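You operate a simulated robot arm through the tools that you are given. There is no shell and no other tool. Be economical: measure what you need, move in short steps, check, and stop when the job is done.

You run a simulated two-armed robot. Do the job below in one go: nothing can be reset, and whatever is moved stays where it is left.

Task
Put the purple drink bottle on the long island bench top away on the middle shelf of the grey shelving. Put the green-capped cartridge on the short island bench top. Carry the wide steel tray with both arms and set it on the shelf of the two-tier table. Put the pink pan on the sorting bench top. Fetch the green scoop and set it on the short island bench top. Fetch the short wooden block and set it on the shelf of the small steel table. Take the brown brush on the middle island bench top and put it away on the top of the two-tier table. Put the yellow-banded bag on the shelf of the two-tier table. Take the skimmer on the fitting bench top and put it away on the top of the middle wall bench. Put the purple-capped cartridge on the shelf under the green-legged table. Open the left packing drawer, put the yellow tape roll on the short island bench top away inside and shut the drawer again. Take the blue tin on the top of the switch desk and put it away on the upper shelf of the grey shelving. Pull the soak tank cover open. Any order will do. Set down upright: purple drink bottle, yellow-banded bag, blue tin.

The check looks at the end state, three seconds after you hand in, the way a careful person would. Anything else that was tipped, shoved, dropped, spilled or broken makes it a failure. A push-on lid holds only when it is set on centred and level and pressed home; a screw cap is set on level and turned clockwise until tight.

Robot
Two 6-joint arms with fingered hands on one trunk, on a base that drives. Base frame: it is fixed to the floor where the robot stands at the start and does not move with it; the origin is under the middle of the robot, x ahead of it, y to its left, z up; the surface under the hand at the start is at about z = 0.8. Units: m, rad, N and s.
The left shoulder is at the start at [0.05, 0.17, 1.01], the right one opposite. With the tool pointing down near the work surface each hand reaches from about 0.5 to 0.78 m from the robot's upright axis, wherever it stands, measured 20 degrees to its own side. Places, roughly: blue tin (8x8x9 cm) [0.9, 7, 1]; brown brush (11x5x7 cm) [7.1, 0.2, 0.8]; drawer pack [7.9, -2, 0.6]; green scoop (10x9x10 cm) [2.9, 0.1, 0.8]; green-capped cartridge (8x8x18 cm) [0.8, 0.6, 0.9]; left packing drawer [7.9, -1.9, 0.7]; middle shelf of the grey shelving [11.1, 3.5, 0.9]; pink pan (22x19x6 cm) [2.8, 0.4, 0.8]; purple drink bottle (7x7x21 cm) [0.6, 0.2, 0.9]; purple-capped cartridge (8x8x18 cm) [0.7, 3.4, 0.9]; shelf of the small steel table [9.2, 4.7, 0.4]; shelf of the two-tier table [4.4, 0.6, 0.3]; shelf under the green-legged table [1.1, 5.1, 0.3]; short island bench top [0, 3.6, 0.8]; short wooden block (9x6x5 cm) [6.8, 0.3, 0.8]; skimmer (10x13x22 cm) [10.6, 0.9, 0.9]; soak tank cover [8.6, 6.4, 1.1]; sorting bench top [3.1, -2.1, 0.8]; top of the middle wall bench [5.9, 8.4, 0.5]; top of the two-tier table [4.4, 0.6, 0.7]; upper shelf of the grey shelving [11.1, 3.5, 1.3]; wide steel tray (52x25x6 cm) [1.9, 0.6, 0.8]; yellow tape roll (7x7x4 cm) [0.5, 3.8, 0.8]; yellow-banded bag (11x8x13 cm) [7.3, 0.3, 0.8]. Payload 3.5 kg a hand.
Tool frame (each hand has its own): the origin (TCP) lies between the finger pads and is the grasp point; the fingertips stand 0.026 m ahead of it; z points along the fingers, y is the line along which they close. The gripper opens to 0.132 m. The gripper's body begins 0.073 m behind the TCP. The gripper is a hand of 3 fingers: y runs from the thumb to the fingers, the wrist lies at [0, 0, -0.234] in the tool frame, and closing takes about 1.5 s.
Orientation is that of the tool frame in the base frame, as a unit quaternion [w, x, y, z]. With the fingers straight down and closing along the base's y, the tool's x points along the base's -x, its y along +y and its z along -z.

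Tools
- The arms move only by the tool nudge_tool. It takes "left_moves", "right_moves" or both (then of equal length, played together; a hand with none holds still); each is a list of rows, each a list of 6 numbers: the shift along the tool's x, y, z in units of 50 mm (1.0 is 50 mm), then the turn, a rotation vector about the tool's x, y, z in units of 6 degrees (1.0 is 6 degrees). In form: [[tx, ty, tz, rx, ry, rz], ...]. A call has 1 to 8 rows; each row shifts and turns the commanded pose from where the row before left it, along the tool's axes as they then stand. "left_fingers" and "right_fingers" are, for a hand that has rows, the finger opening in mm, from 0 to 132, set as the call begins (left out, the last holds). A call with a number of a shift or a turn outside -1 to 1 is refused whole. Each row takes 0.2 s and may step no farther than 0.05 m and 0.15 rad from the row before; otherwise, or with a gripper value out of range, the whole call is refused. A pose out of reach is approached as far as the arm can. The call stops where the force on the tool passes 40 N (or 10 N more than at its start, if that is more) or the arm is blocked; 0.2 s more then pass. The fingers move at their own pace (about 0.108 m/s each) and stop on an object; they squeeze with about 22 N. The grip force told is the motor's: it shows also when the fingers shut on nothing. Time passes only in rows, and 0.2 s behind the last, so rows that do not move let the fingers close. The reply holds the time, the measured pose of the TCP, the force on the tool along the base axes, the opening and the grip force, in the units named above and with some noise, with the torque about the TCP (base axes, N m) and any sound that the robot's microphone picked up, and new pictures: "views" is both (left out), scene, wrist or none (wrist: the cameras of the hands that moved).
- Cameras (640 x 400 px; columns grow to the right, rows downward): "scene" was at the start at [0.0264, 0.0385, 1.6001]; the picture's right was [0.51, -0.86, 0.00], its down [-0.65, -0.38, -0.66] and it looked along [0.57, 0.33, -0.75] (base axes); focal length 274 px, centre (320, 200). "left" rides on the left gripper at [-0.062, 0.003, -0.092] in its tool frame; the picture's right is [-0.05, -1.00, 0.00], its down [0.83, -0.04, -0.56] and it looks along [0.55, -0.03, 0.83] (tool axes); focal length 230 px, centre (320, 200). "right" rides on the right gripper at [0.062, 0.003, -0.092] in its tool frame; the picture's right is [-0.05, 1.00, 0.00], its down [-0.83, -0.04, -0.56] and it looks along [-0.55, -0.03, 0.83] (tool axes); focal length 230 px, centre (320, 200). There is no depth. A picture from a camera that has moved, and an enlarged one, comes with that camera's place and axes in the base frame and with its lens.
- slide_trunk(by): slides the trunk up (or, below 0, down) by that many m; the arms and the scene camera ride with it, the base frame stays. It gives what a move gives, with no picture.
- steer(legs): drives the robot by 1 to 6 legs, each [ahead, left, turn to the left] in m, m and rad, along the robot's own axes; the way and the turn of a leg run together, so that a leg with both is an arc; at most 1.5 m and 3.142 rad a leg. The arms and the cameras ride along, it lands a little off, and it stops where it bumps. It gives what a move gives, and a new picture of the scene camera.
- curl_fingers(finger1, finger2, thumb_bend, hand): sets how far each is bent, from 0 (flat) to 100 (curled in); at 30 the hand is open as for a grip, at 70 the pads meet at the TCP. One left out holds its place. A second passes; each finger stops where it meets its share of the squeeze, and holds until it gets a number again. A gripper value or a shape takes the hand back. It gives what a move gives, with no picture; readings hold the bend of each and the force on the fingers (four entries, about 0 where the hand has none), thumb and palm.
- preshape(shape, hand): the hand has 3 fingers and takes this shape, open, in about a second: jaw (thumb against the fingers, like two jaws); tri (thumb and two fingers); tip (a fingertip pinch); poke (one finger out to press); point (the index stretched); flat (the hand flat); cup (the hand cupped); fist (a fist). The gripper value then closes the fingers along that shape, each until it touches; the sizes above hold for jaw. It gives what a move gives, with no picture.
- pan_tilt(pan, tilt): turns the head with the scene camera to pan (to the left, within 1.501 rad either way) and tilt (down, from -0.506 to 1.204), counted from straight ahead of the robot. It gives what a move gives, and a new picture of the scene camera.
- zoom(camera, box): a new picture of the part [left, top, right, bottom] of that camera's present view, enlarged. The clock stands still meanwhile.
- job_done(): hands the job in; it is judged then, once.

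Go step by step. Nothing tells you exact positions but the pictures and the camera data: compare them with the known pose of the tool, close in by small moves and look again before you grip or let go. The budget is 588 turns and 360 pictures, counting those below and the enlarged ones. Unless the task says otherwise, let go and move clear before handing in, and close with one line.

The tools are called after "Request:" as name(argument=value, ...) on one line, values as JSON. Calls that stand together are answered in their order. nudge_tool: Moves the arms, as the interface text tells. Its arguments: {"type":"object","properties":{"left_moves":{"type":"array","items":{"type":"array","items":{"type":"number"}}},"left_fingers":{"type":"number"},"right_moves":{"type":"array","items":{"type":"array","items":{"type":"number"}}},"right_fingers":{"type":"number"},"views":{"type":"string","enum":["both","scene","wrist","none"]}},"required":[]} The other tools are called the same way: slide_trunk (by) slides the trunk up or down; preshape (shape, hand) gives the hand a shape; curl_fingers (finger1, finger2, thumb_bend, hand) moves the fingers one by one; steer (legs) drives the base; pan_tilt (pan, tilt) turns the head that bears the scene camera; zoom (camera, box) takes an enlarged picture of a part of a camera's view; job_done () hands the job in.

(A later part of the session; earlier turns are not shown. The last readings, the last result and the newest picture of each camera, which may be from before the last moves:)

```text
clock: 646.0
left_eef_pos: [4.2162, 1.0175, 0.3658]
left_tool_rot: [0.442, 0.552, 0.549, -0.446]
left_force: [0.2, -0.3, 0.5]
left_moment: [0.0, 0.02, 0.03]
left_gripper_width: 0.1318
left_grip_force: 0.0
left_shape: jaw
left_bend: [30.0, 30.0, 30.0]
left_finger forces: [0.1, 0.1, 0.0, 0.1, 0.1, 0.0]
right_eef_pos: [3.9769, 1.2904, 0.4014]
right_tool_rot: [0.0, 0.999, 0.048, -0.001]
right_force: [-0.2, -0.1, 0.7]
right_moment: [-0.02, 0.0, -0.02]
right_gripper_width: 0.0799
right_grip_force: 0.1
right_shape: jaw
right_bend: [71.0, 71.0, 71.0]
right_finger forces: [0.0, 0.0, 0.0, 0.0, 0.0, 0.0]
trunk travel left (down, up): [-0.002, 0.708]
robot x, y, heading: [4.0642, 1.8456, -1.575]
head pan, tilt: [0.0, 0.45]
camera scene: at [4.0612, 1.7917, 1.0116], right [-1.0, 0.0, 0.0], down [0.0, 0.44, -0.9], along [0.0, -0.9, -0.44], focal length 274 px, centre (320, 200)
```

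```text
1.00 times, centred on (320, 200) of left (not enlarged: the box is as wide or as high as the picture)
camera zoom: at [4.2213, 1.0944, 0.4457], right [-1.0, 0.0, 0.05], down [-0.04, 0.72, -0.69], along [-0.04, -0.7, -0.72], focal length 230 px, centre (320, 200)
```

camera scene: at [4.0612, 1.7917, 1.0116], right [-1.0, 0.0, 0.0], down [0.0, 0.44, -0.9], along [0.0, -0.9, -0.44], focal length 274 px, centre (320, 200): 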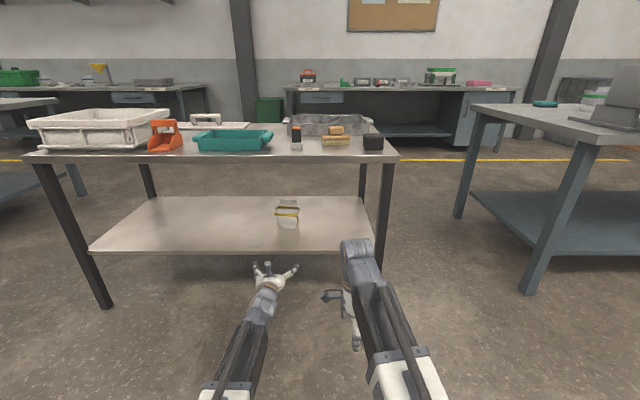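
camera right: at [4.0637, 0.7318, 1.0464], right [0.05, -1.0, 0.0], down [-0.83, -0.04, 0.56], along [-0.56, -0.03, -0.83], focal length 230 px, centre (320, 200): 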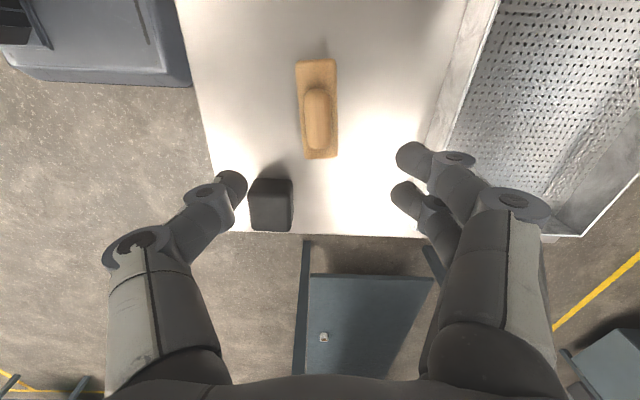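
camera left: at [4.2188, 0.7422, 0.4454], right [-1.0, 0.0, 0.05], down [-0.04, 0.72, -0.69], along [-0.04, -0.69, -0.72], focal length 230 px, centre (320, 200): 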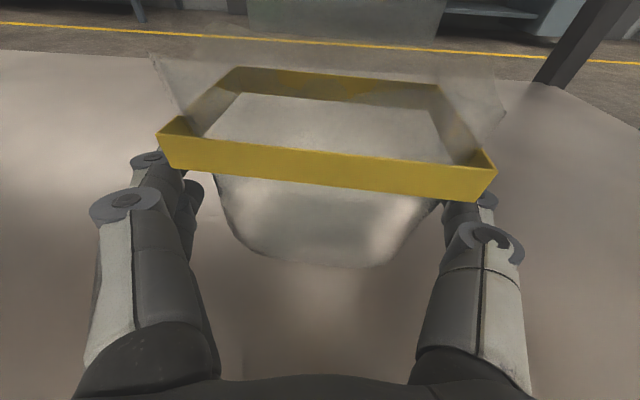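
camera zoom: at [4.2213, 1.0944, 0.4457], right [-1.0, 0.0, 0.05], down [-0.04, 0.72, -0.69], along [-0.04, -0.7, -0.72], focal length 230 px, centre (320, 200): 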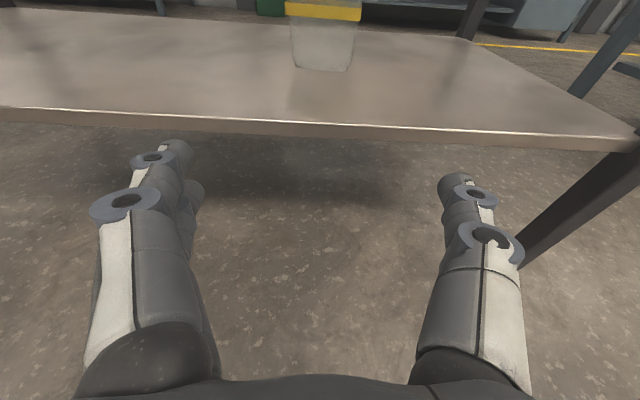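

The bag stands on the shelf. Next the wide steel tray: raise the trunk and strafe along to the north side of the long bench.

Request:
slide_trunk(by=0.4)

Request:
slide_trunk(by=0.3)

Request:
steer(legs=[[0, -1.2, 0], [0, -0.95, 0.005], [0.2, 0, 0]])

Request:
pan_tilt(pan=0.0, tilt=0.75)

Request:
zoom(camera="scene", box=[180, 120, 460, 260])

```text
clock: 649.8
left_eef_pos: [4.2162, 1.0172, 0.7655]
left_tool_rot: [0.442, 0.552, 0.548, -0.447]
left_force: [-0.6, 0.9, 0.0]
left_moment: [0.03, -0.04, -0.02]
left_gripper_width: 0.1322
left_grip_force: 0.0
left_shape: jaw
left_bend: [30.0, 30.0, 30.0]
left_finger forces: [0.1, 0.1, 0.0, 0.1, 0.0, 0.0]
right_eef_pos: [3.9772, 1.2907, 0.8015]
right_tool_rot: [0.0, 0.999, 0.048, -0.001]
right_force: [-0.2, -0.2, -0.1]
right_moment: [-0.05, -0.01, -0.01]
right_gripper_width: 0.0796
right_grip_force: 0.1
right_shape: jaw
right_bend: [71.0, 71.0, 71.0]
right_finger forces: [0.0, 0.0, 0.0, 0.0, 0.0, 0.1]
trunk travel left (down, up): [-0.402, 0.308]
robot x, y, heading: [4.061, 1.8452, -1.579]
head pan, tilt: [0.0, 0.45]
```

```text
clock: 652.8
left_eef_pos: [4.2166, 1.0163, 1.0647]
left_tool_rot: [0.442, 0.551, 0.549, -0.447]
left_force: [0.1, -0.1, 0.5]
left_moment: [0.02, -0.01, 0.0]
left_gripper_width: 0.1319
left_grip_force: 0.1
left_shape: jaw
left_bend: [30.0, 30.0, 30.0]
left_finger forces: [0.0, 0.0, 0.1, 0.1, 0.1, 0.0]
right_eef_pos: [3.9781, 1.2909, 1.1014]
right_tool_rot: [0.0, 0.999, 0.048, -0.002]
right_force: [0.1, 0.0, -0.1]
right_moment: [0.01, -0.02, -0.03]
right_gripper_width: 0.0798
right_grip_force: 0.0
right_shape: jaw
right_bend: [71.0, 71.0, 71.0]
right_finger forces: [0.0, 0.0, 0.0, 0.1, 0.1, 0.0]
trunk travel left (down, up): [-0.702, 0.008]
robot x, y, heading: [4.0605, 1.8415, -1.574]
head pan, tilt: [0.0, 0.45]
```

```text
clock: 664.6
left_eef_pos: [2.0879, 0.8094, 1.0643]
left_tool_rot: [0.445, 0.547, 0.554, -0.442]
left_force: [0.9, -0.5, -0.4]
left_moment: [-0.02, 0.02, 0.02]
left_gripper_width: 0.132
left_grip_force: 0.0
left_shape: jaw
left_bend: [30.0, 30.0, 30.0]
left_finger forces: [0.0, 0.0, 0.1, 0.0, 0.0, 0.1]
right_eef_pos: [1.8415, 1.0793, 1.1001]
right_tool_rot: [-0.002, 0.998, 0.056, -0.001]
right_force: [-0.2, -0.5, 1.4]
right_moment: [-0.01, -0.01, 0.01]
right_gripper_width: 0.0798
right_grip_force: 0.1
right_shape: jaw
right_bend: [71.0, 71.0, 71.0]
right_finger forces: [0.0, 0.0, 0.0, 0.0, 0.0, 0.0]
trunk travel left (down, up): [-0.702, 0.008]
robot x, y, heading: [1.9197, 1.6375, -1.56]
head pan, tilt: [0.0, 0.45]
camera scene: at [1.9176, 1.5815, 1.7116], right [-1.0, -0.01, 0.0], down [-0.01, 0.44, -0.9], along [0.01, -0.9, -0.44], focal length 274 px, centre (320, 200)
```

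scene: 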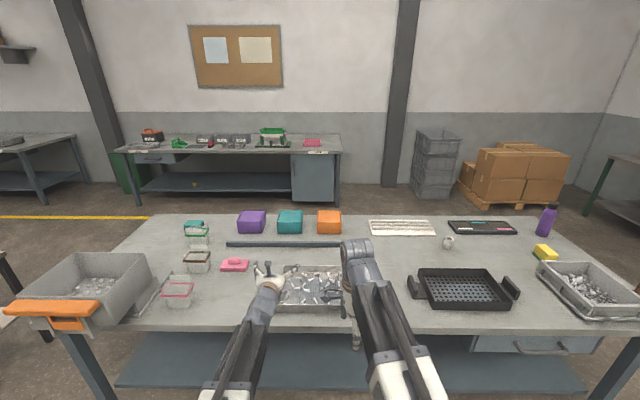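

```text
clock: 665.4
left_eef_pos: [2.0861, 0.8113, 1.0653]
left_tool_rot: [0.446, 0.547, 0.553, -0.443]
left_force: [-0.4, -0.4, 0.2]
left_moment: [-0.03, 0.0, 0.01]
left_gripper_width: 0.1319
left_grip_force: 0.1
left_shape: jaw
left_bend: [30.0, 30.0, 30.0]
left_finger forces: [0.1, 0.0, 0.0, 0.0, 0.1, 0.0]
right_eef_pos: [1.8413, 1.0803, 1.1013]
right_tool_rot: [-0.001, 0.998, 0.055, -0.001]
right_force: [-0.3, 1.1, -0.3]
right_moment: [0.02, -0.02, 0.01]
right_gripper_width: 0.0798
right_grip_force: 0.0
right_shape: jaw
right_bend: [71.0, 71.0, 71.0]
right_finger forces: [0.0, 0.0, 0.0, 0.1, 0.0, 0.0]
trunk travel left (down, up): [-0.702, 0.008]
robot x, y, heading: [1.9184, 1.6349, -1.563]
head pan, tilt: [0.0, 0.75]
camera scene: at [1.9175, 1.5919, 1.6853], right [-1.0, -0.01, 0.0], down [-0.01, 0.68, -0.73], along [0.01, -0.73, -0.68], focal length 274 px, centre (320, 200)
```

scene: 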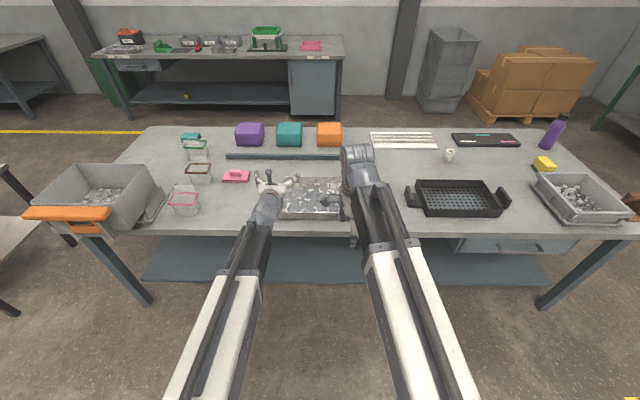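

```text
2.29 times, centred on (320, 190) of scene
camera zoom: at [1.9175, 1.5919, 1.6853], right [-1.0, -0.01, 0.0], down [-0.01, 0.68, -0.73], along [0.01, -0.73, -0.68], focal length 627 px, centre (320, 223)
```

zoom: 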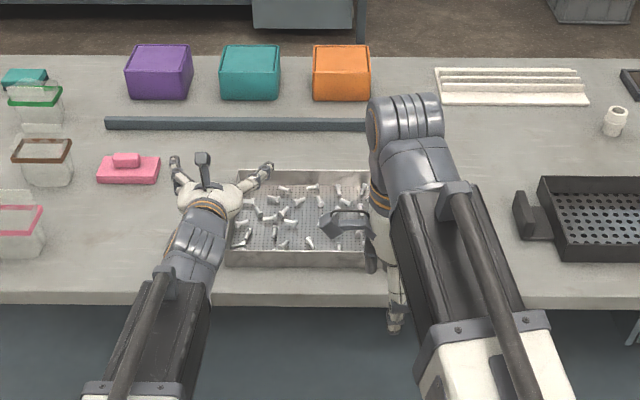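

Request:
nudge_tool(left_moves=[[0, 0.9, 0, 0, 0, 0], [0, 0.9, 0, 0, 0, 0], [0, 0.9, 0, 0, 0, 0], [0, 0.9, 0, 0, 0, 0], [0, 0, 0, 0, 0, 0], [0, 0, 0, 0, 0, 0], [0, 0, 0, 0, 0, 0]], right_moves=[[-0.9, 0, 0, 0, 0, -1], [-0.9, 0, 0, 0, 0, -1], [-0.7, 0, 0, 0, 0, -1], [0, 0, 0, 0, 0, -1], [0, 0, 0, 0, 0, -1], [0, 0, 0, 0, 0, -1], [0, 0, 0, 0, 0, -1]], left_fingers=60, right_fingers=60, views="none")

Request:
nudge_tool(right_moves=[[0, 0, 0, 0, 0, -1], [0, 0, 0, 0, 0, -1], [0, 0, 0, 0, 0, -1], [0, 0, 0, 0, 0, -1], [0, 0, 0, 0, 0, -1], [0, 0, 0, 0, 0, -1], [0, 0, 0, 0, 0, -0.9]], views="scene")

Request:
zoom(camera="scene", box=[220, 140, 420, 260])

```text
clock: 667.0
left_eef_pos: [2.2445, 0.8123, 1.062]
left_tool_rot: [0.444, 0.548, 0.552, -0.444]
left_force: [-1.1, -0.5, 0.2]
left_moment: [-0.02, -0.03, 0.0]
left_gripper_width: 0.0604
left_grip_force: 0.0
left_shape: jaw
left_bend: [73.0, 73.0, 70.0]
left_finger forces: [0.1, 0.1, 0.1, 0.0, 0.1, 0.0]
left hand out of reach, approached as far as the arm can: row 1
right_eef_pos: [1.7197, 1.0546, 1.102]
right_tool_rot: [-0.001, 0.912, 0.411, 0.0]
right_force: [0.1, 0.1, 0.4]
right_moment: [0.0, 0.0, 0.01]
right_gripper_width: 0.0606
right_grip_force: 0.0
right_shape: jaw
right_bend: [73.0, 73.0, 70.0]
right_finger forces: [0.0, 0.0, 0.0, 0.0, 0.0, 0.1]
trunk travel left (down, up): [-0.702, 0.008]
robot x, y, heading: [1.9174, 1.638, -1.56]
head pan, tilt: [0.0, 0.75]
```

```text
clock: 668.6
left_eef_pos: [2.2465, 0.8137, 1.0607]
left_tool_rot: [0.445, 0.547, 0.553, -0.443]
left_force: [-0.3, -0.4, -0.8]
left_moment: [0.04, 0.0, 0.04]
left_gripper_width: 0.0607
left_grip_force: 0.1
left_shape: jaw
left_bend: [73.0, 73.0, 70.0]
left_finger forces: [0.0, 0.0, 0.0, 0.1, 0.0, 0.0]
right_eef_pos: [1.7183, 1.0549, 1.1002]
right_tool_rot: [-0.002, 0.708, 0.706, -0.001]
right_force: [0.2, -0.8, 0.2]
right_moment: [0.03, -0.01, 0.0]
right_gripper_width: 0.0608
right_grip_force: 0.1
right_shape: jaw
right_bend: [73.0, 73.0, 70.0]
right_finger forces: [0.1, 0.1, 0.0, 0.0, 0.0, 0.0]
trunk travel left (down, up): [-0.702, 0.008]
robot x, y, heading: [1.9196, 1.6363, -1.56]
head pan, tilt: [0.0, 0.75]
camera scene: at [1.9175, 1.592, 1.6852], right [-1.0, -0.01, 0.0], down [-0.01, 0.68, -0.73], along [0.01, -0.73, -0.68], focal length 274 px, centre (320, 200)
```

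scene: 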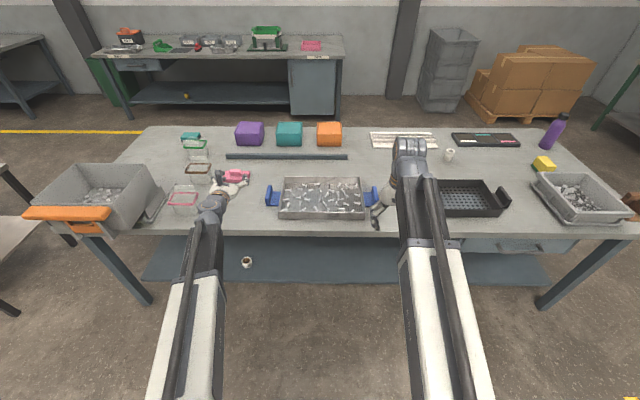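

```text
3.20 times, centred on (320, 200) of scene
camera zoom: at [1.9175, 1.592, 1.6852], right [-1.0, -0.01, 0.0], down [-0.01, 0.68, -0.73], along [0.01, -0.73, -0.68], focal length 878 px, centre (320, 200)
```

zoom: 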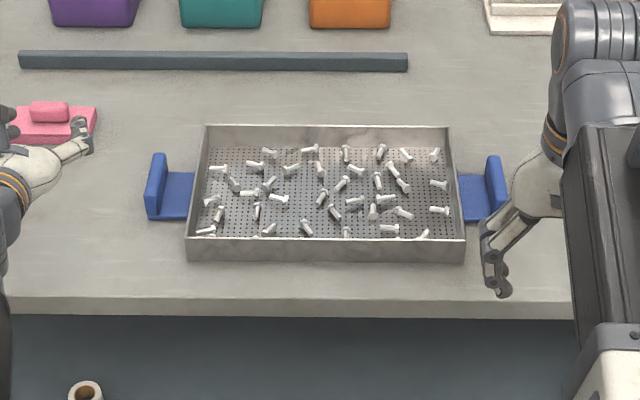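

Each end has a blue bracket with an upright fin running along y: fins at x ≈ 2.169 and 1.675, y ≈ 0.655. I move in, set both hands to 60° pitch above the fins.

Request:
steer(legs=[[0.18, 0, -0.011]])

Request:
nudge_tool(left_moves=[[0, -0.52, -0.15, 0, 1, 0], [0, -0.52, -0.15, 0, 1, 0], [0, -0.52, -0.15, 0, 1, 0], [0, 0, 0, 0, 0, 0], [0, 0, 0, 0, 0, 0]], right_moves=[[-0.88, -0.17, 0, 0, 0, 0], [-0.88, -0.17, 0, 0, 0, 0], [-0.88, -0.17, 0, 0, 0, 0], [-0.88, -0.17, 0, 0, 0, 0], [-0.88, -0.17, 0, 0, 0, 0]], views="none")

Request:
nudge_tool(right_moves=[[0, 0, 0, 0, -1, 0], [0, 0, 0, 0, -1, 0], [0, 0, 0, 0, -1, 0], [0, 0, 0, 0, -1, 0], [0, 0, 0, 0, -1, 0], [0, 0, 0, 0, -1, 0], [0, 0, 0, 0, -1, 0], [0, 0, 0, 0, -1, 0]], views="none")

Request:
nudge_tool(right_moves=[[0, 0, 0, 0, -1, 0], [0, 0, 0, 0, -1, 0]], left_moves=[[0, 0, 0, 0, 0, 0], [0, 0, 0, 0, 0, 0]], views="both")

```text
clock: 670.1
left_eef_pos: [2.2374, 0.629, 1.0606]
left_tool_rot: [0.443, 0.55, 0.552, -0.444]
left_force: [-0.1, 0.1, -0.1]
left_moment: [0.01, 0.02, -0.01]
left_gripper_width: 0.0605
left_grip_force: 0.0
left_shape: jaw
left_bend: [73.0, 73.0, 70.0]
left_finger forces: [0.0, 0.0, 0.0, 0.0, 0.1, 0.1]
right_eef_pos: [1.716, 0.8773, 1.1008]
right_tool_rot: [-0.003, 0.712, 0.703, 0.0]
right_force: [-1.1, -0.1, -0.6]
right_moment: [0.02, 0.0, -0.01]
right_gripper_width: 0.0605
right_grip_force: 0.0
right_shape: jaw
right_bend: [73.0, 73.0, 70.0]
right_finger forces: [0.0, 0.0, 0.0, 0.0, 0.1, 0.1]
trunk travel left (down, up): [-0.702, 0.008]
robot x, y, heading: [1.9172, 1.4561, -1.571]
head pan, tilt: [0.0, 0.75]
camera scene: at [1.9183, 1.4111, 1.6851], right [-1.0, 0.0, 0.0], down [0.0, 0.68, -0.73], along [0.0, -0.73, -0.68], focal length 274 px, centre (320, 200)
```

scene: 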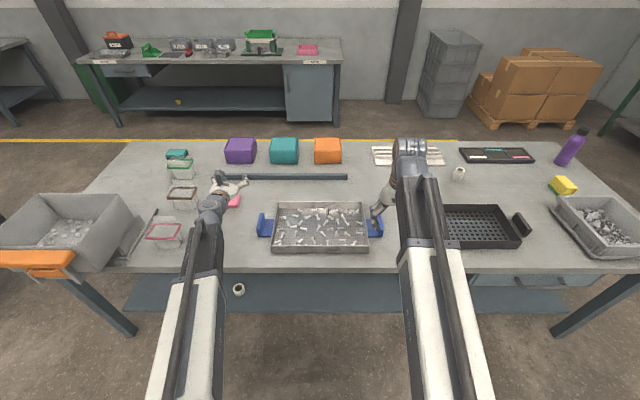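

```text
clock: 671.3
left_eef_pos: [2.1593, 0.6519, 1.0685]
left_tool_rot: [0.352, 0.612, 0.613, -0.354]
left_force: [-0.4, -0.1, -0.4]
left_moment: [-0.01, -0.02, 0.02]
left_gripper_width: 0.0604
left_grip_force: 0.0
left_shape: jaw
left_bend: [73.0, 73.0, 70.0]
left_finger forces: [0.0, 0.1, 0.0, 0.1, 0.1, 0.1]
right_eef_pos: [1.683, 0.7224, 1.1016]
right_tool_rot: [-0.001, 0.713, 0.702, -0.001]
right_force: [0.4, 0.3, 0.4]
right_moment: [-0.02, 0.0, -0.02]
right_gripper_width: 0.0608
right_grip_force: 0.1
right_shape: jaw
right_bend: [73.0, 73.0, 70.0]
right_finger forces: [0.0, 0.0, 0.0, 0.1, 0.0, 0.0]
right hand out of reach, approached as far as the arm can: row 4, 5
trunk travel left (down, up): [-0.702, 0.008]
robot x, y, heading: [1.9193, 1.4596, -1.57]
head pan, tilt: [0.0, 0.75]
```

```text
clock: 673.1
left_eef_pos: [2.1599, 0.6521, 1.0698]
left_tool_rot: [0.351, 0.613, 0.613, -0.353]
left_force: [-0.1, 0.3, 0.3]
left_moment: [0.03, -0.01, 0.03]
left_gripper_width: 0.0609
left_grip_force: 0.1
left_shape: jaw
left_bend: [73.0, 73.0, 70.0]
left_finger forces: [0.0, 0.0, 0.1, 0.0, 0.0, 0.0]
right_eef_pos: [1.6832, 0.7247, 1.1003]
right_tool_rot: [0.285, 0.649, 0.642, -0.29]
right_force: [-0.3, -0.4, 0.0]
right_moment: [0.0, -0.01, -0.03]
right_gripper_width: 0.0608
right_grip_force: 0.0
right_shape: jaw
right_bend: [73.0, 73.0, 70.0]
right_finger forces: [0.1, 0.0, 0.0, 0.0, 0.0, 0.1]
trunk travel left (down, up): [-0.702, 0.008]
robot x, y, heading: [1.9197, 1.4578, -1.569]
head pan, tilt: [0.0, 0.75]
```

```text
clock: 673.7
left_eef_pos: [2.1599, 0.6528, 1.0697]
left_tool_rot: [0.352, 0.612, 0.614, -0.353]
left_force: [-0.2, 0.4, 0.1]
left_moment: [0.0, 0.01, 0.01]
left_gripper_width: 0.0606
left_grip_force: 0.1
left_shape: jaw
left_bend: [73.0, 73.0, 70.0]
left_finger forces: [0.0, 0.0, 0.0, 0.0, 0.0, 0.1]
right_eef_pos: [1.6832, 0.7245, 1.1016]
right_tool_rot: [0.35, 0.615, 0.609, -0.357]
right_force: [-0.2, -0.2, 0.0]
right_moment: [-0.03, 0.02, 0.02]
right_gripper_width: 0.0608
right_grip_force: 0.0
right_shape: jaw
right_bend: [73.0, 73.0, 70.0]
right_finger forces: [0.0, 0.0, 0.1, 0.0, 0.1, 0.0]
trunk travel left (down, up): [-0.702, 0.008]
robot x, y, heading: [1.9233, 1.4561, -1.568]
head pan, tilt: [0.0, 0.75]
camera scene: at [1.9182, 1.4127, 1.6852], right [-1.0, 0.0, 0.0], down [0.0, 0.68, -0.73], along [0.0, -0.73, -0.68], focal length 274 px, centre (320, 200)
camera right: at [1.6888, 0.8359, 1.0933], right [1.0, -0.04, 0.04], down [-0.04, 0.07, 1.0], along [-0.04, -1.0, 0.06], focal length 230 px, centre (320, 200)
camera left: at [2.1638, 0.7007, 1.1695], right [-1.0, -0.02, 0.05], down [-0.04, 0.9, -0.44], along [-0.03, -0.44, -0.9], focal length 230 px, centre (320, 200)
```

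scene: 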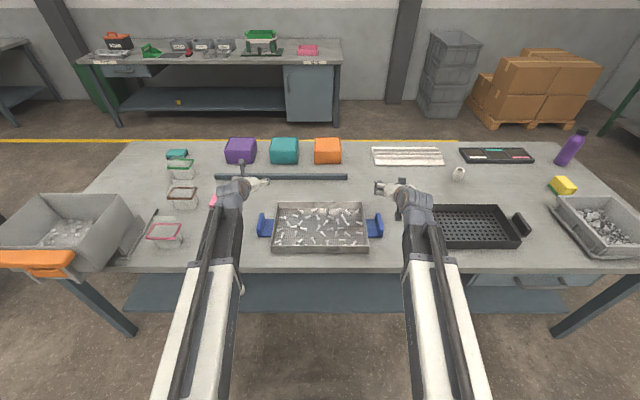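
right: 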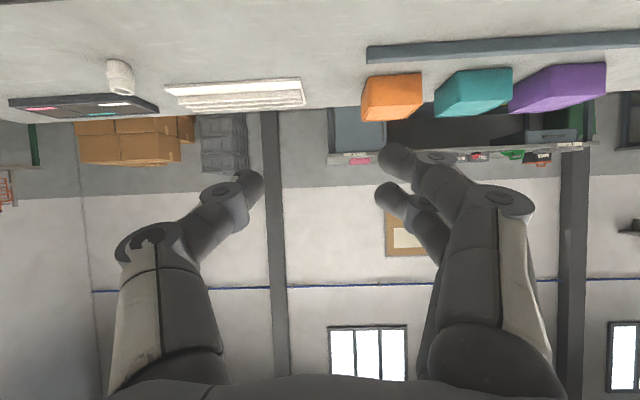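
left: 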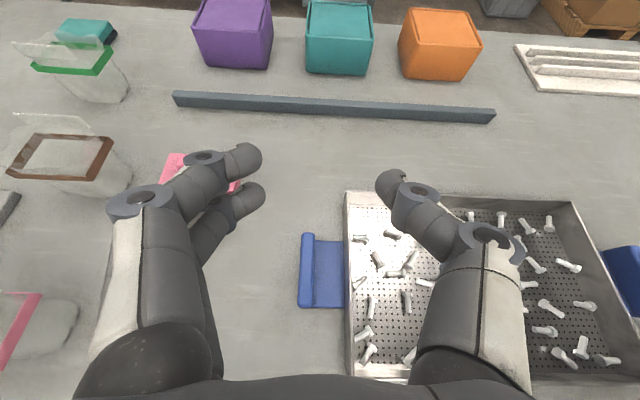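

Request:
zoom(camera="scene", box=[240, 180, 400, 270])

```text
4.00 times, centred on (320, 225) of scene
camera zoom: at [1.9182, 1.4127, 1.6852], right [-1.0, 0.0, 0.0], down [0.0, 0.68, -0.73], along [0.0, -0.73, -0.68], focal length 1097 px, centre (320, 100)
```

zoom: 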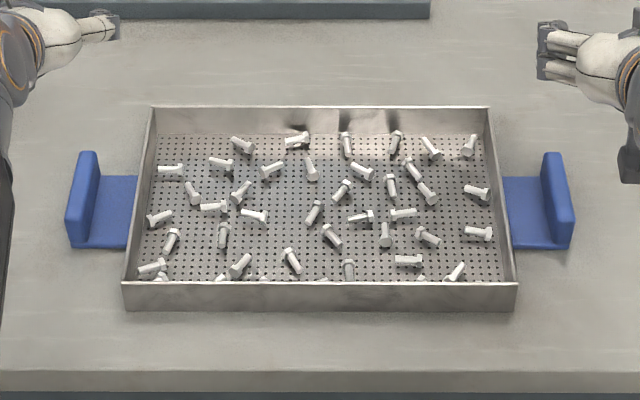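

The fins stand z 0.80–0.845, symmetric about x 1.918. I lower both hands together partway and check with the left camera and a zoom.

Request:
nudge_tool(left_moves=[[0.7, 0.035, 0.44, 0, 0, 0], [0.7, 0.035, 0.44, 0, 0, 0], [0.7, 0.035, 0.44, 0, 0, 0], [0.7, 0.035, 0.44, 0, 0, 0]], right_moves=[[0.68, -0.065, 0.71, 0, 0, 0], [0.68, -0.065, 0.71, 0, 0, 0], [0.68, -0.065, 0.71, 0, 0, 0], [0.68, -0.065, 0.71, 0, 0, 0]], left_fingers=46, right_fingers=46, views="none")

Request:
zoom(camera="scene", box=[220, 160, 420, 285])

Request:
zoom(camera="left", box=[0, 0, 640, 400])

```text
clock: 674.7
left_eef_pos: [2.1682, 0.646, 0.9017]
left_tool_rot: [0.352, 0.613, 0.613, -0.354]
left_force: [-0.6, 0.2, -0.5]
left_moment: [-0.02, 0.01, 0.01]
left_gripper_width: 0.0463
left_grip_force: 0.1
left_shape: jaw
left_bend: [73.0, 73.0, 70.0]
left_finger forces: [0.0, 0.0, 0.1, 0.0, 0.0, 0.0]
right_eef_pos: [1.6685, 0.6695, 0.913]
right_tool_rot: [0.349, 0.617, 0.608, -0.357]
right_force: [0.2, 0.3, 0.1]
right_moment: [0.02, -0.01, 0.01]
right_gripper_width: 0.0463
right_grip_force: 0.1
right_shape: jaw
right_bend: [73.0, 73.0, 70.0]
right_finger forces: [0.0, 0.0, 0.0, 0.0, 0.0, 0.0]
trunk travel left (down, up): [-0.702, 0.008]
robot x, y, heading: [1.9208, 1.4528, -1.569]
head pan, tilt: [0.0, 0.75]
```

```text
3.20 times, centred on (320, 222) of scene
camera zoom: at [1.9182, 1.412, 1.6853], right [-1.0, 0.0, 0.0], down [0.0, 0.68, -0.73], along [0.0, -0.73, -0.68], focal length 878 px, centre (320, 128)
```

zoom: 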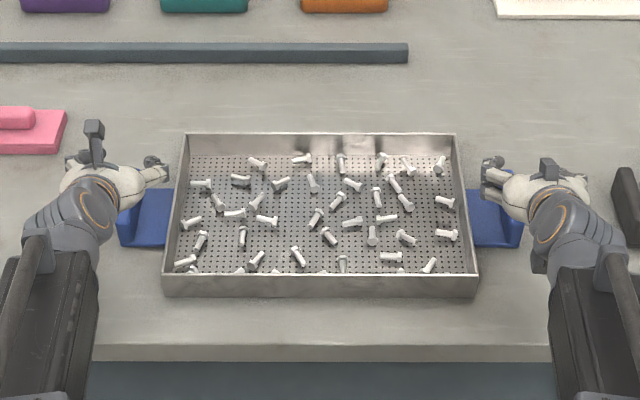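

```text
1.00 times, centred on (320, 200) of left (not enlarged: the box is as wide or as high as the picture)
camera zoom: at [2.171, 0.6945, 1.0033], right [-1.0, -0.03, 0.05], down [-0.04, 0.9, -0.44], along [-0.03, -0.44, -0.9], focal length 230 px, centre (320, 200)
```

zoom: 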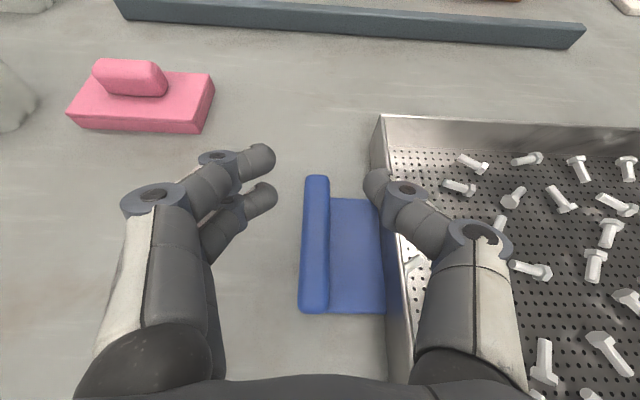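

Request:
nudge_tool(left_moves=[[0.4, 0.03, 0.235, 0, 0, 0], [0.4, 0.03, 0.235, 0, 0, 0], [0.4, 0.03, 0.235, 0, 0, 0]], right_moves=[[0.385, -0.023, 0.41, 0, 0, 0], [0.385, -0.023, 0.41, 0, 0, 0], [0.385, -0.023, 0.41, 0, 0, 0]], left_fingers=38, right_fingers=38, views="wrist")

Request:
zoom(camera="scene", box=[220, 160, 420, 285])

```text
clock: 675.5
left_eef_pos: [2.1724, 0.6468, 0.8365]
left_tool_rot: [0.353, 0.612, 0.614, -0.353]
left_force: [0.1, 1.3, 0.7]
left_moment: [0.01, 0.02, -0.01]
left_gripper_width: 0.0382
left_grip_force: 0.2
left_shape: jaw
left_bend: [73.0, 73.0, 70.0]
left_finger forces: [0.1, 0.1, 0.1, 0.1, 0.1, 0.0]
right_eef_pos: [1.6659, 0.6459, 0.8387]
right_tool_rot: [0.352, 0.615, 0.608, -0.359]
right_force: [3.4, -1.0, 26.7]
right_moment: [-0.41, -0.73, 0.0]
right_gripper_width: 0.0393
right_grip_force: 0.1
right_shape: jaw
right_bend: [75.0, 73.0, 70.0]
right_finger forces: [26.9, 0.0, 0.0, 0.0, 0.0, 0.0]
trunk travel left (down, up): [-0.702, 0.008]
robot x, y, heading: [1.9168, 1.4562, -1.571]
head pan, tilt: [0.0, 0.75]
camera right: at [1.6717, 0.757, 0.8294], right [1.0, -0.04, 0.04], down [-0.04, 0.07, 1.0], along [-0.04, -1.0, 0.07], focal length 230 px, centre (320, 200)
camera left: at [2.1764, 0.6956, 0.9366], right [-1.0, -0.02, 0.05], down [-0.04, 0.9, -0.44], along [-0.03, -0.44, -0.9], focal length 230 px, centre (320, 200)
```

right: 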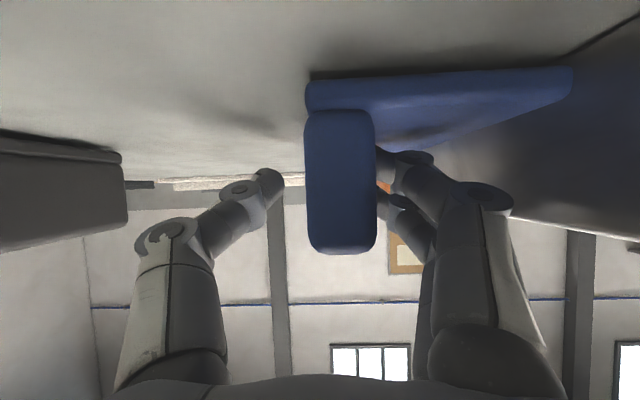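
left: 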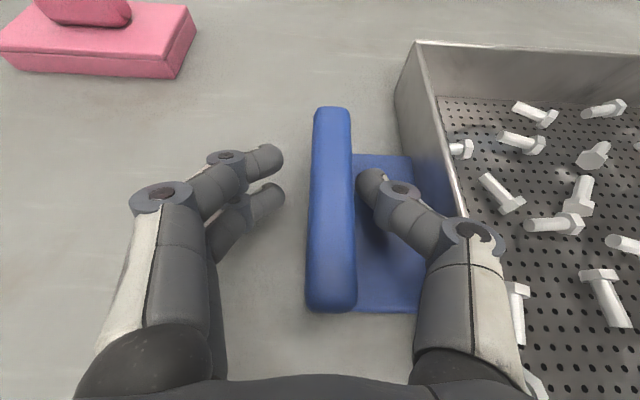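

```text
3.20 times, centred on (320, 222) of scene
camera zoom: at [1.9197, 1.4165, 1.686], right [-1.0, 0.0, 0.0], down [0.0, 0.68, -0.73], along [0.0, -0.73, -0.68], focal length 878 px, centre (320, 128)
```

zoom: 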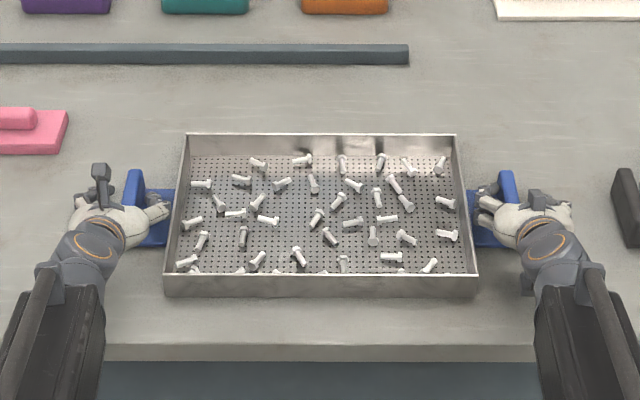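

The lower right finger touches the bracket plate; I raise the right hand 8 mm and then close both hands on the fins.

Request:
nudge_tool(right_moves=[[-0.17, 0, -0.1, 0, 0, 0]], left_moves=[[-0.08, 0, -0.05, 0, 0, 0]], views="none")

Request:
nudge_tool(left_moves=[[0, 0, 0, 0, 0, 0], [0, 0, 0, 0, 0, 0], [0, 0, 0, 0, 0, 0], [0, 0, 0, 0, 0, 0], [0, 0, 0, 0, 0, 0]], right_moves=[[0, 0, 0, 0, 0, 0], [0, 0, 0, 0, 0, 0], [0, 0, 0, 0, 0, 0], [0, 0, 0, 0, 0, 0], [0, 0, 0, 0, 0, 0]], left_fingers=0, right_fingers=0, views="wrist")

```text
clock: 675.9
left_eef_pos: [2.1719, 0.6459, 0.8393]
left_tool_rot: [0.352, 0.613, 0.613, -0.353]
left_force: [0.1, 0.2, -0.1]
left_moment: [0.03, 0.03, 0.0]
left_gripper_width: 0.0385
left_grip_force: 0.0
left_shape: jaw
left_bend: [73.0, 73.0, 70.0]
left_finger forces: [0.1, 0.0, 0.1, 0.1, 0.0, 0.0]
right_eef_pos: [1.6648, 0.6469, 0.8394]
right_tool_rot: [0.349, 0.616, 0.61, -0.355]
right_force: [-0.2, 0.6, 2.4]
right_moment: [-0.02, -0.02, -0.03]
right_gripper_width: 0.0383
right_grip_force: 0.0
right_shape: jaw
right_bend: [74.0, 73.0, 70.0]
right_finger forces: [1.5, 0.0, 0.0, 0.0, 0.0, 0.0]
trunk travel left (down, up): [-0.702, 0.008]
robot x, y, heading: [1.9192, 1.4572, -1.565]
head pan, tilt: [0.0, 0.75]
```

```text
clock: 677.1
left_eef_pos: [2.1708, 0.6456, 0.8378]
left_tool_rot: [0.35, 0.614, 0.613, -0.353]
left_force: [0.5, 0.4, 0.3]
left_moment: [0.02, -0.03, 0.03]
left_gripper_width: 0.015
left_grip_force: 21.8
left_shape: jaw
left_bend: [71.0, 71.0, 70.0]
left_finger forces: [10.3, 9.7, 0.0, 0.0, 19.5, 0.0]
right_eef_pos: [1.6649, 0.6457, 0.8406]
right_tool_rot: [0.35, 0.616, 0.609, -0.356]
right_force: [1.0, -0.2, -0.7]
right_moment: [0.06, 0.07, 0.04]
right_gripper_width: 0.0153
right_grip_force: 21.5
right_shape: jaw
right_bend: [74.0, 73.0, 70.0]
right_finger forces: [9.1, 10.3, 0.0, 0.0, 19.4, 0.1]
trunk travel left (down, up): [-0.702, 0.008]
robot x, y, heading: [1.9181, 1.4572, -1.571]
head pan, tilt: [0.0, 0.75]
camera right: at [1.6711, 0.7571, 0.8334], right [1.0, -0.04, 0.04], down [-0.04, 0.06, 1.0], along [-0.04, -1.0, 0.06], focal length 230 px, centre (320, 200)
camera left: at [2.1754, 0.6938, 0.9388], right [-1.0, -0.02, 0.05], down [-0.04, 0.9, -0.44], along [-0.03, -0.44, -0.9], focal length 230 px, centre (320, 200)
```

right: 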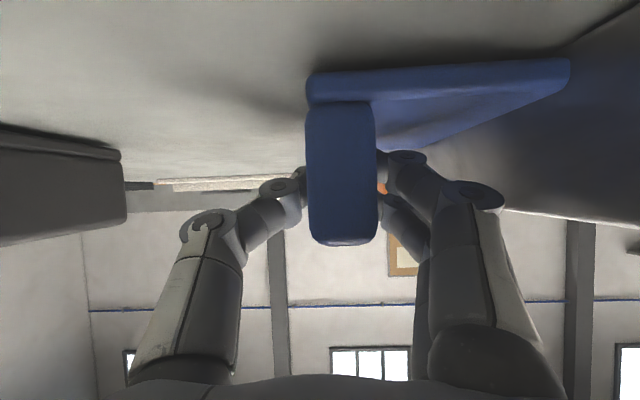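
left: 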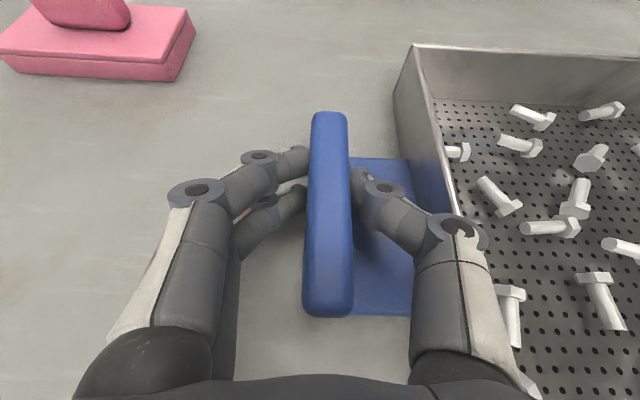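

Both fins are gripped (15 mm each). Lift the tray slowly and level with both arms.

Request:
nudge_tool(left_moves=[[-0.15, 0, -0.087, 0, 0, 0], [-0.3, 0, -0.173, 0, 0, 0], [-0.4, 0, -0.23, 0, 0, 0], [-0.5, 0, -0.29, 0, 0, 0], [-0.5, 0, -0.29, 0, 0, 0], [-0.4, 0, -0.23, 0, 0, 0]], right_moves=[[-0.15, 0, -0.087, 0, 0, 0], [-0.3, 0, -0.173, 0, 0, 0], [-0.4, 0, -0.23, 0, 0, 0], [-0.5, 0, -0.29, 0, 0, 0], [-0.5, 0, -0.29, 0, 0, 0], [-0.4, 0, -0.23, 0, 0, 0]], views="scene")

```text
clock: 678.5
left_eef_pos: [2.1707, 0.645, 0.9689]
left_tool_rot: [0.351, 0.613, 0.613, -0.353]
left_force: [2.2, 0.2, -4.9]
left_moment: [0.01, -0.02, 0.09]
left_gripper_width: 0.0147
left_grip_force: 22.3
left_shape: jaw
left_bend: [71.0, 71.0, 70.0]
left_finger forces: [11.8, 9.7, 0.1, 0.0, 18.8, 0.0]
right_eef_pos: [1.6647, 0.646, 0.9717]
right_tool_rot: [0.349, 0.617, 0.609, -0.355]
right_force: [-2.5, -0.2, -5.2]
right_moment: [-0.02, 0.06, 0.03]
right_gripper_width: 0.0153
right_grip_force: 22.0
right_shape: jaw
right_bend: [74.0, 73.0, 70.0]
right_finger forces: [8.6, 10.4, 0.1, 0.1, 21.3, 0.0]
trunk travel left (down, up): [-0.702, 0.008]
robot x, y, heading: [1.9165, 1.4561, -1.568]
head pan, tilt: [0.0, 0.75]
camera scene: at [1.9183, 1.4117, 1.6851], right [-1.0, 0.0, 0.0], down [0.0, 0.68, -0.73], along [0.0, -0.73, -0.68], focal length 274 px, centre (320, 200)
```

scene: 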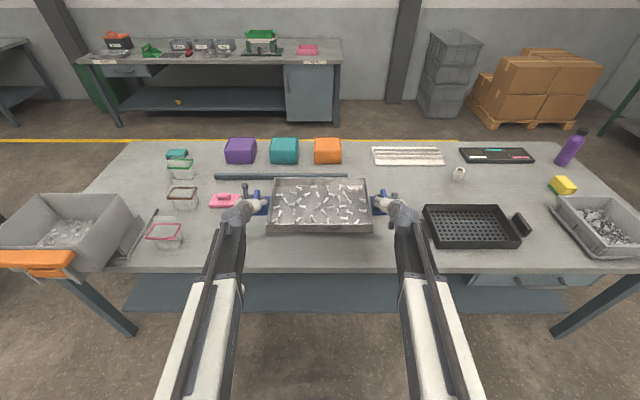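

The tray is level with contents in. I back away and strafe to the two-tier table.

Request:
steer(legs=[[-0.48, 0, 0], [0, 1.4, 0], [0, 1.31, 0]])

```text
clock: 694.1
left_eef_pos: [4.9003, 1.1686, 0.9671]
left_tool_rot: [0.355, 0.607, 0.62, -0.349]
left_force: [3.0, -0.3, -4.8]
left_moment: [0.03, -0.01, 0.08]
left_gripper_width: 0.0144
left_grip_force: 21.3
left_shape: jaw
left_bend: [71.0, 71.0, 70.0]
left_finger forces: [12.3, 9.9, 0.0, 0.0, 18.8, 0.0]
right_eef_pos: [4.3945, 1.1574, 0.9707]
right_tool_rot: [0.353, 0.61, 0.615, -0.353]
right_force: [-2.7, 0.7, -5.8]
right_moment: [0.0, 0.07, -0.03]
right_gripper_width: 0.0152
right_grip_force: 22.0
right_shape: jaw
right_bend: [74.0, 73.0, 70.0]
right_finger forces: [8.5, 10.2, 0.1, 0.0, 21.9, 0.0]
trunk travel left (down, up): [-0.702, 0.008]
robot x, y, heading: [4.6345, 1.9732, -1.546]
head pan, tilt: [0.0, 0.75]
camera scene: at [4.6323, 1.9296, 1.6852], right [-1.0, -0.02, 0.0], down [-0.01, 0.68, -0.73], along [0.02, -0.73, -0.68], focal length 274 px, centre (320, 200)
```

scene: 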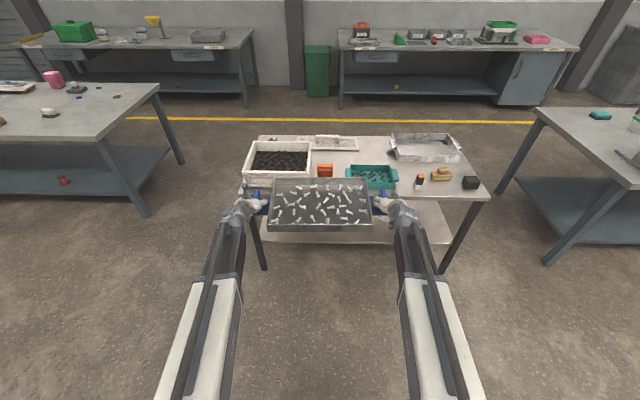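

Request:
steer(legs=[[0, 0, -0.025]])

Request:
slide_trunk(by=-0.4)

Request:
slide_trunk(by=-0.15)

Request:
pan_tilt(pan=0.0, tilt=0.5)

```text
clock: 694.9
left_eef_pos: [4.8798, 1.1609, 0.9671]
left_tool_rot: [0.35, 0.615, 0.611, -0.354]
left_force: [2.4, -0.3, -4.7]
left_moment: [-0.02, -0.03, 0.07]
left_gripper_width: 0.0146
left_grip_force: 22.4
left_shape: jaw
left_bend: [71.0, 71.0, 70.0]
left_finger forces: [11.9, 9.4, 0.0, 0.0, 19.4, 0.0]
right_eef_pos: [4.3737, 1.1644, 0.9705]
right_tool_rot: [0.349, 0.618, 0.608, -0.357]
right_force: [-2.1, 0.0, -5.3]
right_moment: [0.01, 0.08, 0.04]
right_gripper_width: 0.0151
right_grip_force: 22.0
right_shape: jaw
right_bend: [74.0, 73.0, 70.0]
right_finger forces: [8.9, 10.6, 0.0, 0.1, 21.2, 0.0]
trunk travel left (down, up): [-0.702, 0.008]
robot x, y, heading: [4.6337, 1.977, -1.574]
head pan, tilt: [0.0, 0.75]
camera scene: at [4.6305, 1.9296, 1.6852], right [-1.0, 0.0, 0.0], down [0.0, 0.68, -0.73], along [0.0, -0.73, -0.68], focal length 274 px, centre (320, 200)
```

scene: 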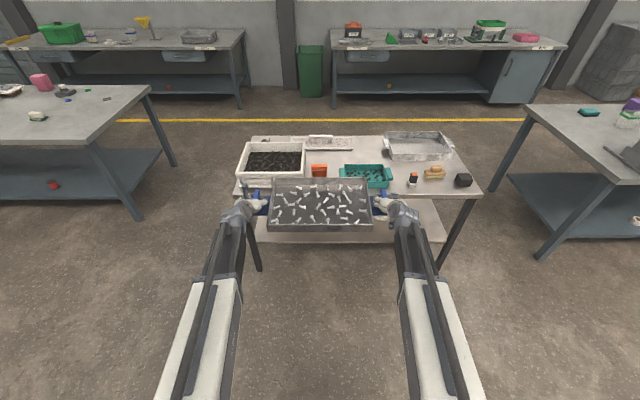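

```text
clock: 698.7
left_eef_pos: [4.8785, 1.1614, 0.5664]
left_tool_rot: [0.35, 0.614, 0.612, -0.354]
left_force: [2.2, 0.1, -4.8]
left_moment: [-0.01, 0.01, 0.03]
left_gripper_width: 0.0149
left_grip_force: 21.8
left_shape: jaw
left_bend: [71.0, 71.0, 70.0]
left_finger forces: [11.9, 9.4, 0.1, 0.0, 19.5, 0.0]
right_eef_pos: [4.3734, 1.164, 0.57]
right_tool_rot: [0.349, 0.618, 0.608, -0.357]
right_force: [-1.6, 0.6, -4.9]
right_moment: [0.03, 0.06, -0.03]
right_gripper_width: 0.0151
right_grip_force: 22.1
right_shape: jaw
right_bend: [74.0, 73.0, 70.0]
right_finger forces: [8.9, 10.7, 0.1, 0.0, 21.0, 0.0]
trunk travel left (down, up): [-0.302, 0.408]
robot x, y, heading: [4.6334, 1.9728, -1.578]
head pan, tilt: [0.0, 0.75]
```

```text
clock: 700.5
left_eef_pos: [4.8786, 1.1628, 0.4171]
left_tool_rot: [0.35, 0.615, 0.612, -0.354]
left_force: [2.4, -0.5, -5.4]
left_moment: [0.02, -0.04, 0.08]
left_gripper_width: 0.0146
left_grip_force: 22.6
left_shape: jaw
left_bend: [71.0, 71.0, 70.0]
left_finger forces: [11.8, 9.4, 0.0, 0.0, 19.5, 0.0]
right_eef_pos: [4.374, 1.1651, 0.4209]
right_tool_rot: [0.348, 0.618, 0.608, -0.356]
right_force: [-1.1, 0.3, -5.0]
right_moment: [0.04, 0.08, 0.01]
right_gripper_width: 0.0152
right_grip_force: 21.8
right_shape: jaw
right_bend: [74.0, 73.0, 70.0]
right_finger forces: [8.9, 10.6, 0.1, 0.1, 21.1, 0.0]
trunk travel left (down, up): [-0.152, 0.558]
robot x, y, heading: [4.6319, 1.9753, -1.581]
head pan, tilt: [0.0, 0.75]
```

```text
clock: 701.3
left_eef_pos: [4.8798, 1.163, 0.4166]
left_tool_rot: [0.35, 0.615, 0.612, -0.353]
left_force: [2.6, 0.8, -4.4]
left_moment: [0.05, -0.05, 0.08]
left_gripper_width: 0.0144
left_grip_force: 21.9
left_shape: jaw
left_bend: [71.0, 71.0, 70.0]
left_finger forces: [11.8, 9.4, 0.0, 0.0, 19.5, 0.0]
right_eef_pos: [4.374, 1.1657, 0.4201]
right_tool_rot: [0.349, 0.618, 0.608, -0.356]
right_force: [-1.3, 0.0, -5.2]
right_moment: [-0.01, 0.08, -0.01]
right_gripper_width: 0.0151
right_grip_force: 22.5
right_shape: jaw
right_bend: [74.0, 73.0, 70.0]
right_finger forces: [8.8, 10.6, 0.1, 0.0, 21.2, 0.1]
trunk travel left (down, up): [-0.152, 0.558]
robot x, y, heading: [4.6313, 1.9748, -1.575]
head pan, tilt: [0.0, 0.499]
camera scene: at [4.6308, 1.922, 1.157], right [-1.0, 0.0, 0.0], down [0.0, 0.48, -0.88], along [0.0, -0.88, -0.48], focal length 274 px, centre (320, 200)
```

scene: 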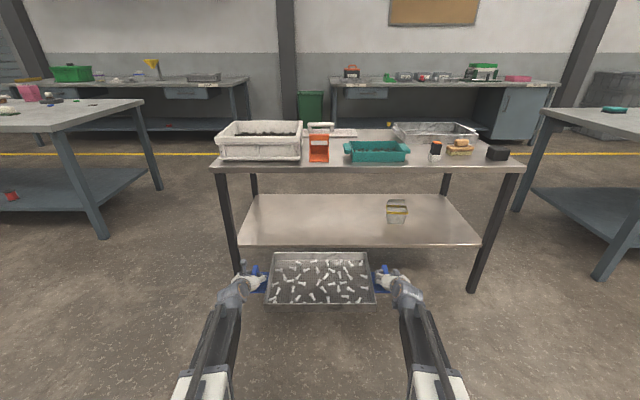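

Clear path: bag on the right, leg at x ≈ 5.03 on the left. I drive in partway and check clearances.

Request:
steer(legs=[[0.38, 0, 0]])

Request:
zoom(camera="left", box=[0, 0, 640, 400])

```text
clock: 703.7
left_eef_pos: [4.8809, 0.7847, 0.4168]
left_tool_rot: [0.349, 0.615, 0.612, -0.354]
left_force: [1.9, 0.1, -4.5]
left_moment: [0.03, -0.01, 0.07]
left_gripper_width: 0.0145
left_grip_force: 21.4
left_shape: jaw
left_bend: [71.0, 71.0, 70.0]
left_finger forces: [11.9, 9.4, 0.0, 0.0, 19.5, 0.1]
right_eef_pos: [4.3751, 0.7849, 0.4188]
right_tool_rot: [0.349, 0.617, 0.609, -0.356]
right_force: [-1.6, 0.9, -5.3]
right_moment: [0.01, 0.05, 0.03]
right_gripper_width: 0.0154
right_grip_force: 22.5
right_shape: jaw
right_bend: [74.0, 73.0, 70.0]
right_finger forces: [9.0, 10.6, 0.0, 0.0, 21.2, 0.1]
trunk travel left (down, up): [-0.152, 0.558]
robot x, y, heading: [4.6316, 1.5972, -1.572]
head pan, tilt: [0.0, 0.499]
camera scene: at [4.6299, 1.5433, 1.1571], right [-1.0, 0.0, 0.0], down [0.0, 0.48, -0.88], along [0.0, -0.88, -0.48], focal length 274 px, centre (320, 200)
```

scene: 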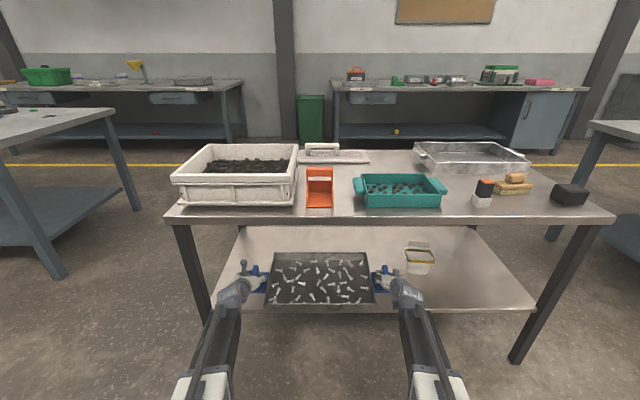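

```text
1.00 times, centred on (320, 200) of left (not enlarged: the box is as wide or as high as the picture)
camera zoom: at [4.8846, 0.8323, 0.5175], right [-1.0, -0.02, 0.05], down [-0.04, 0.9, -0.44], along [-0.03, -0.44, -0.9], focal length 230 px, centre (320, 200)
```

zoom: 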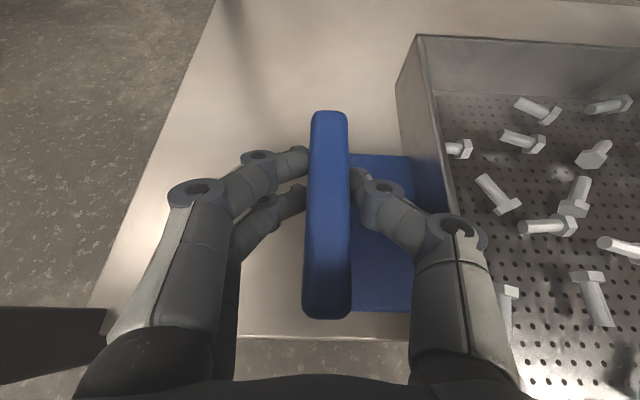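

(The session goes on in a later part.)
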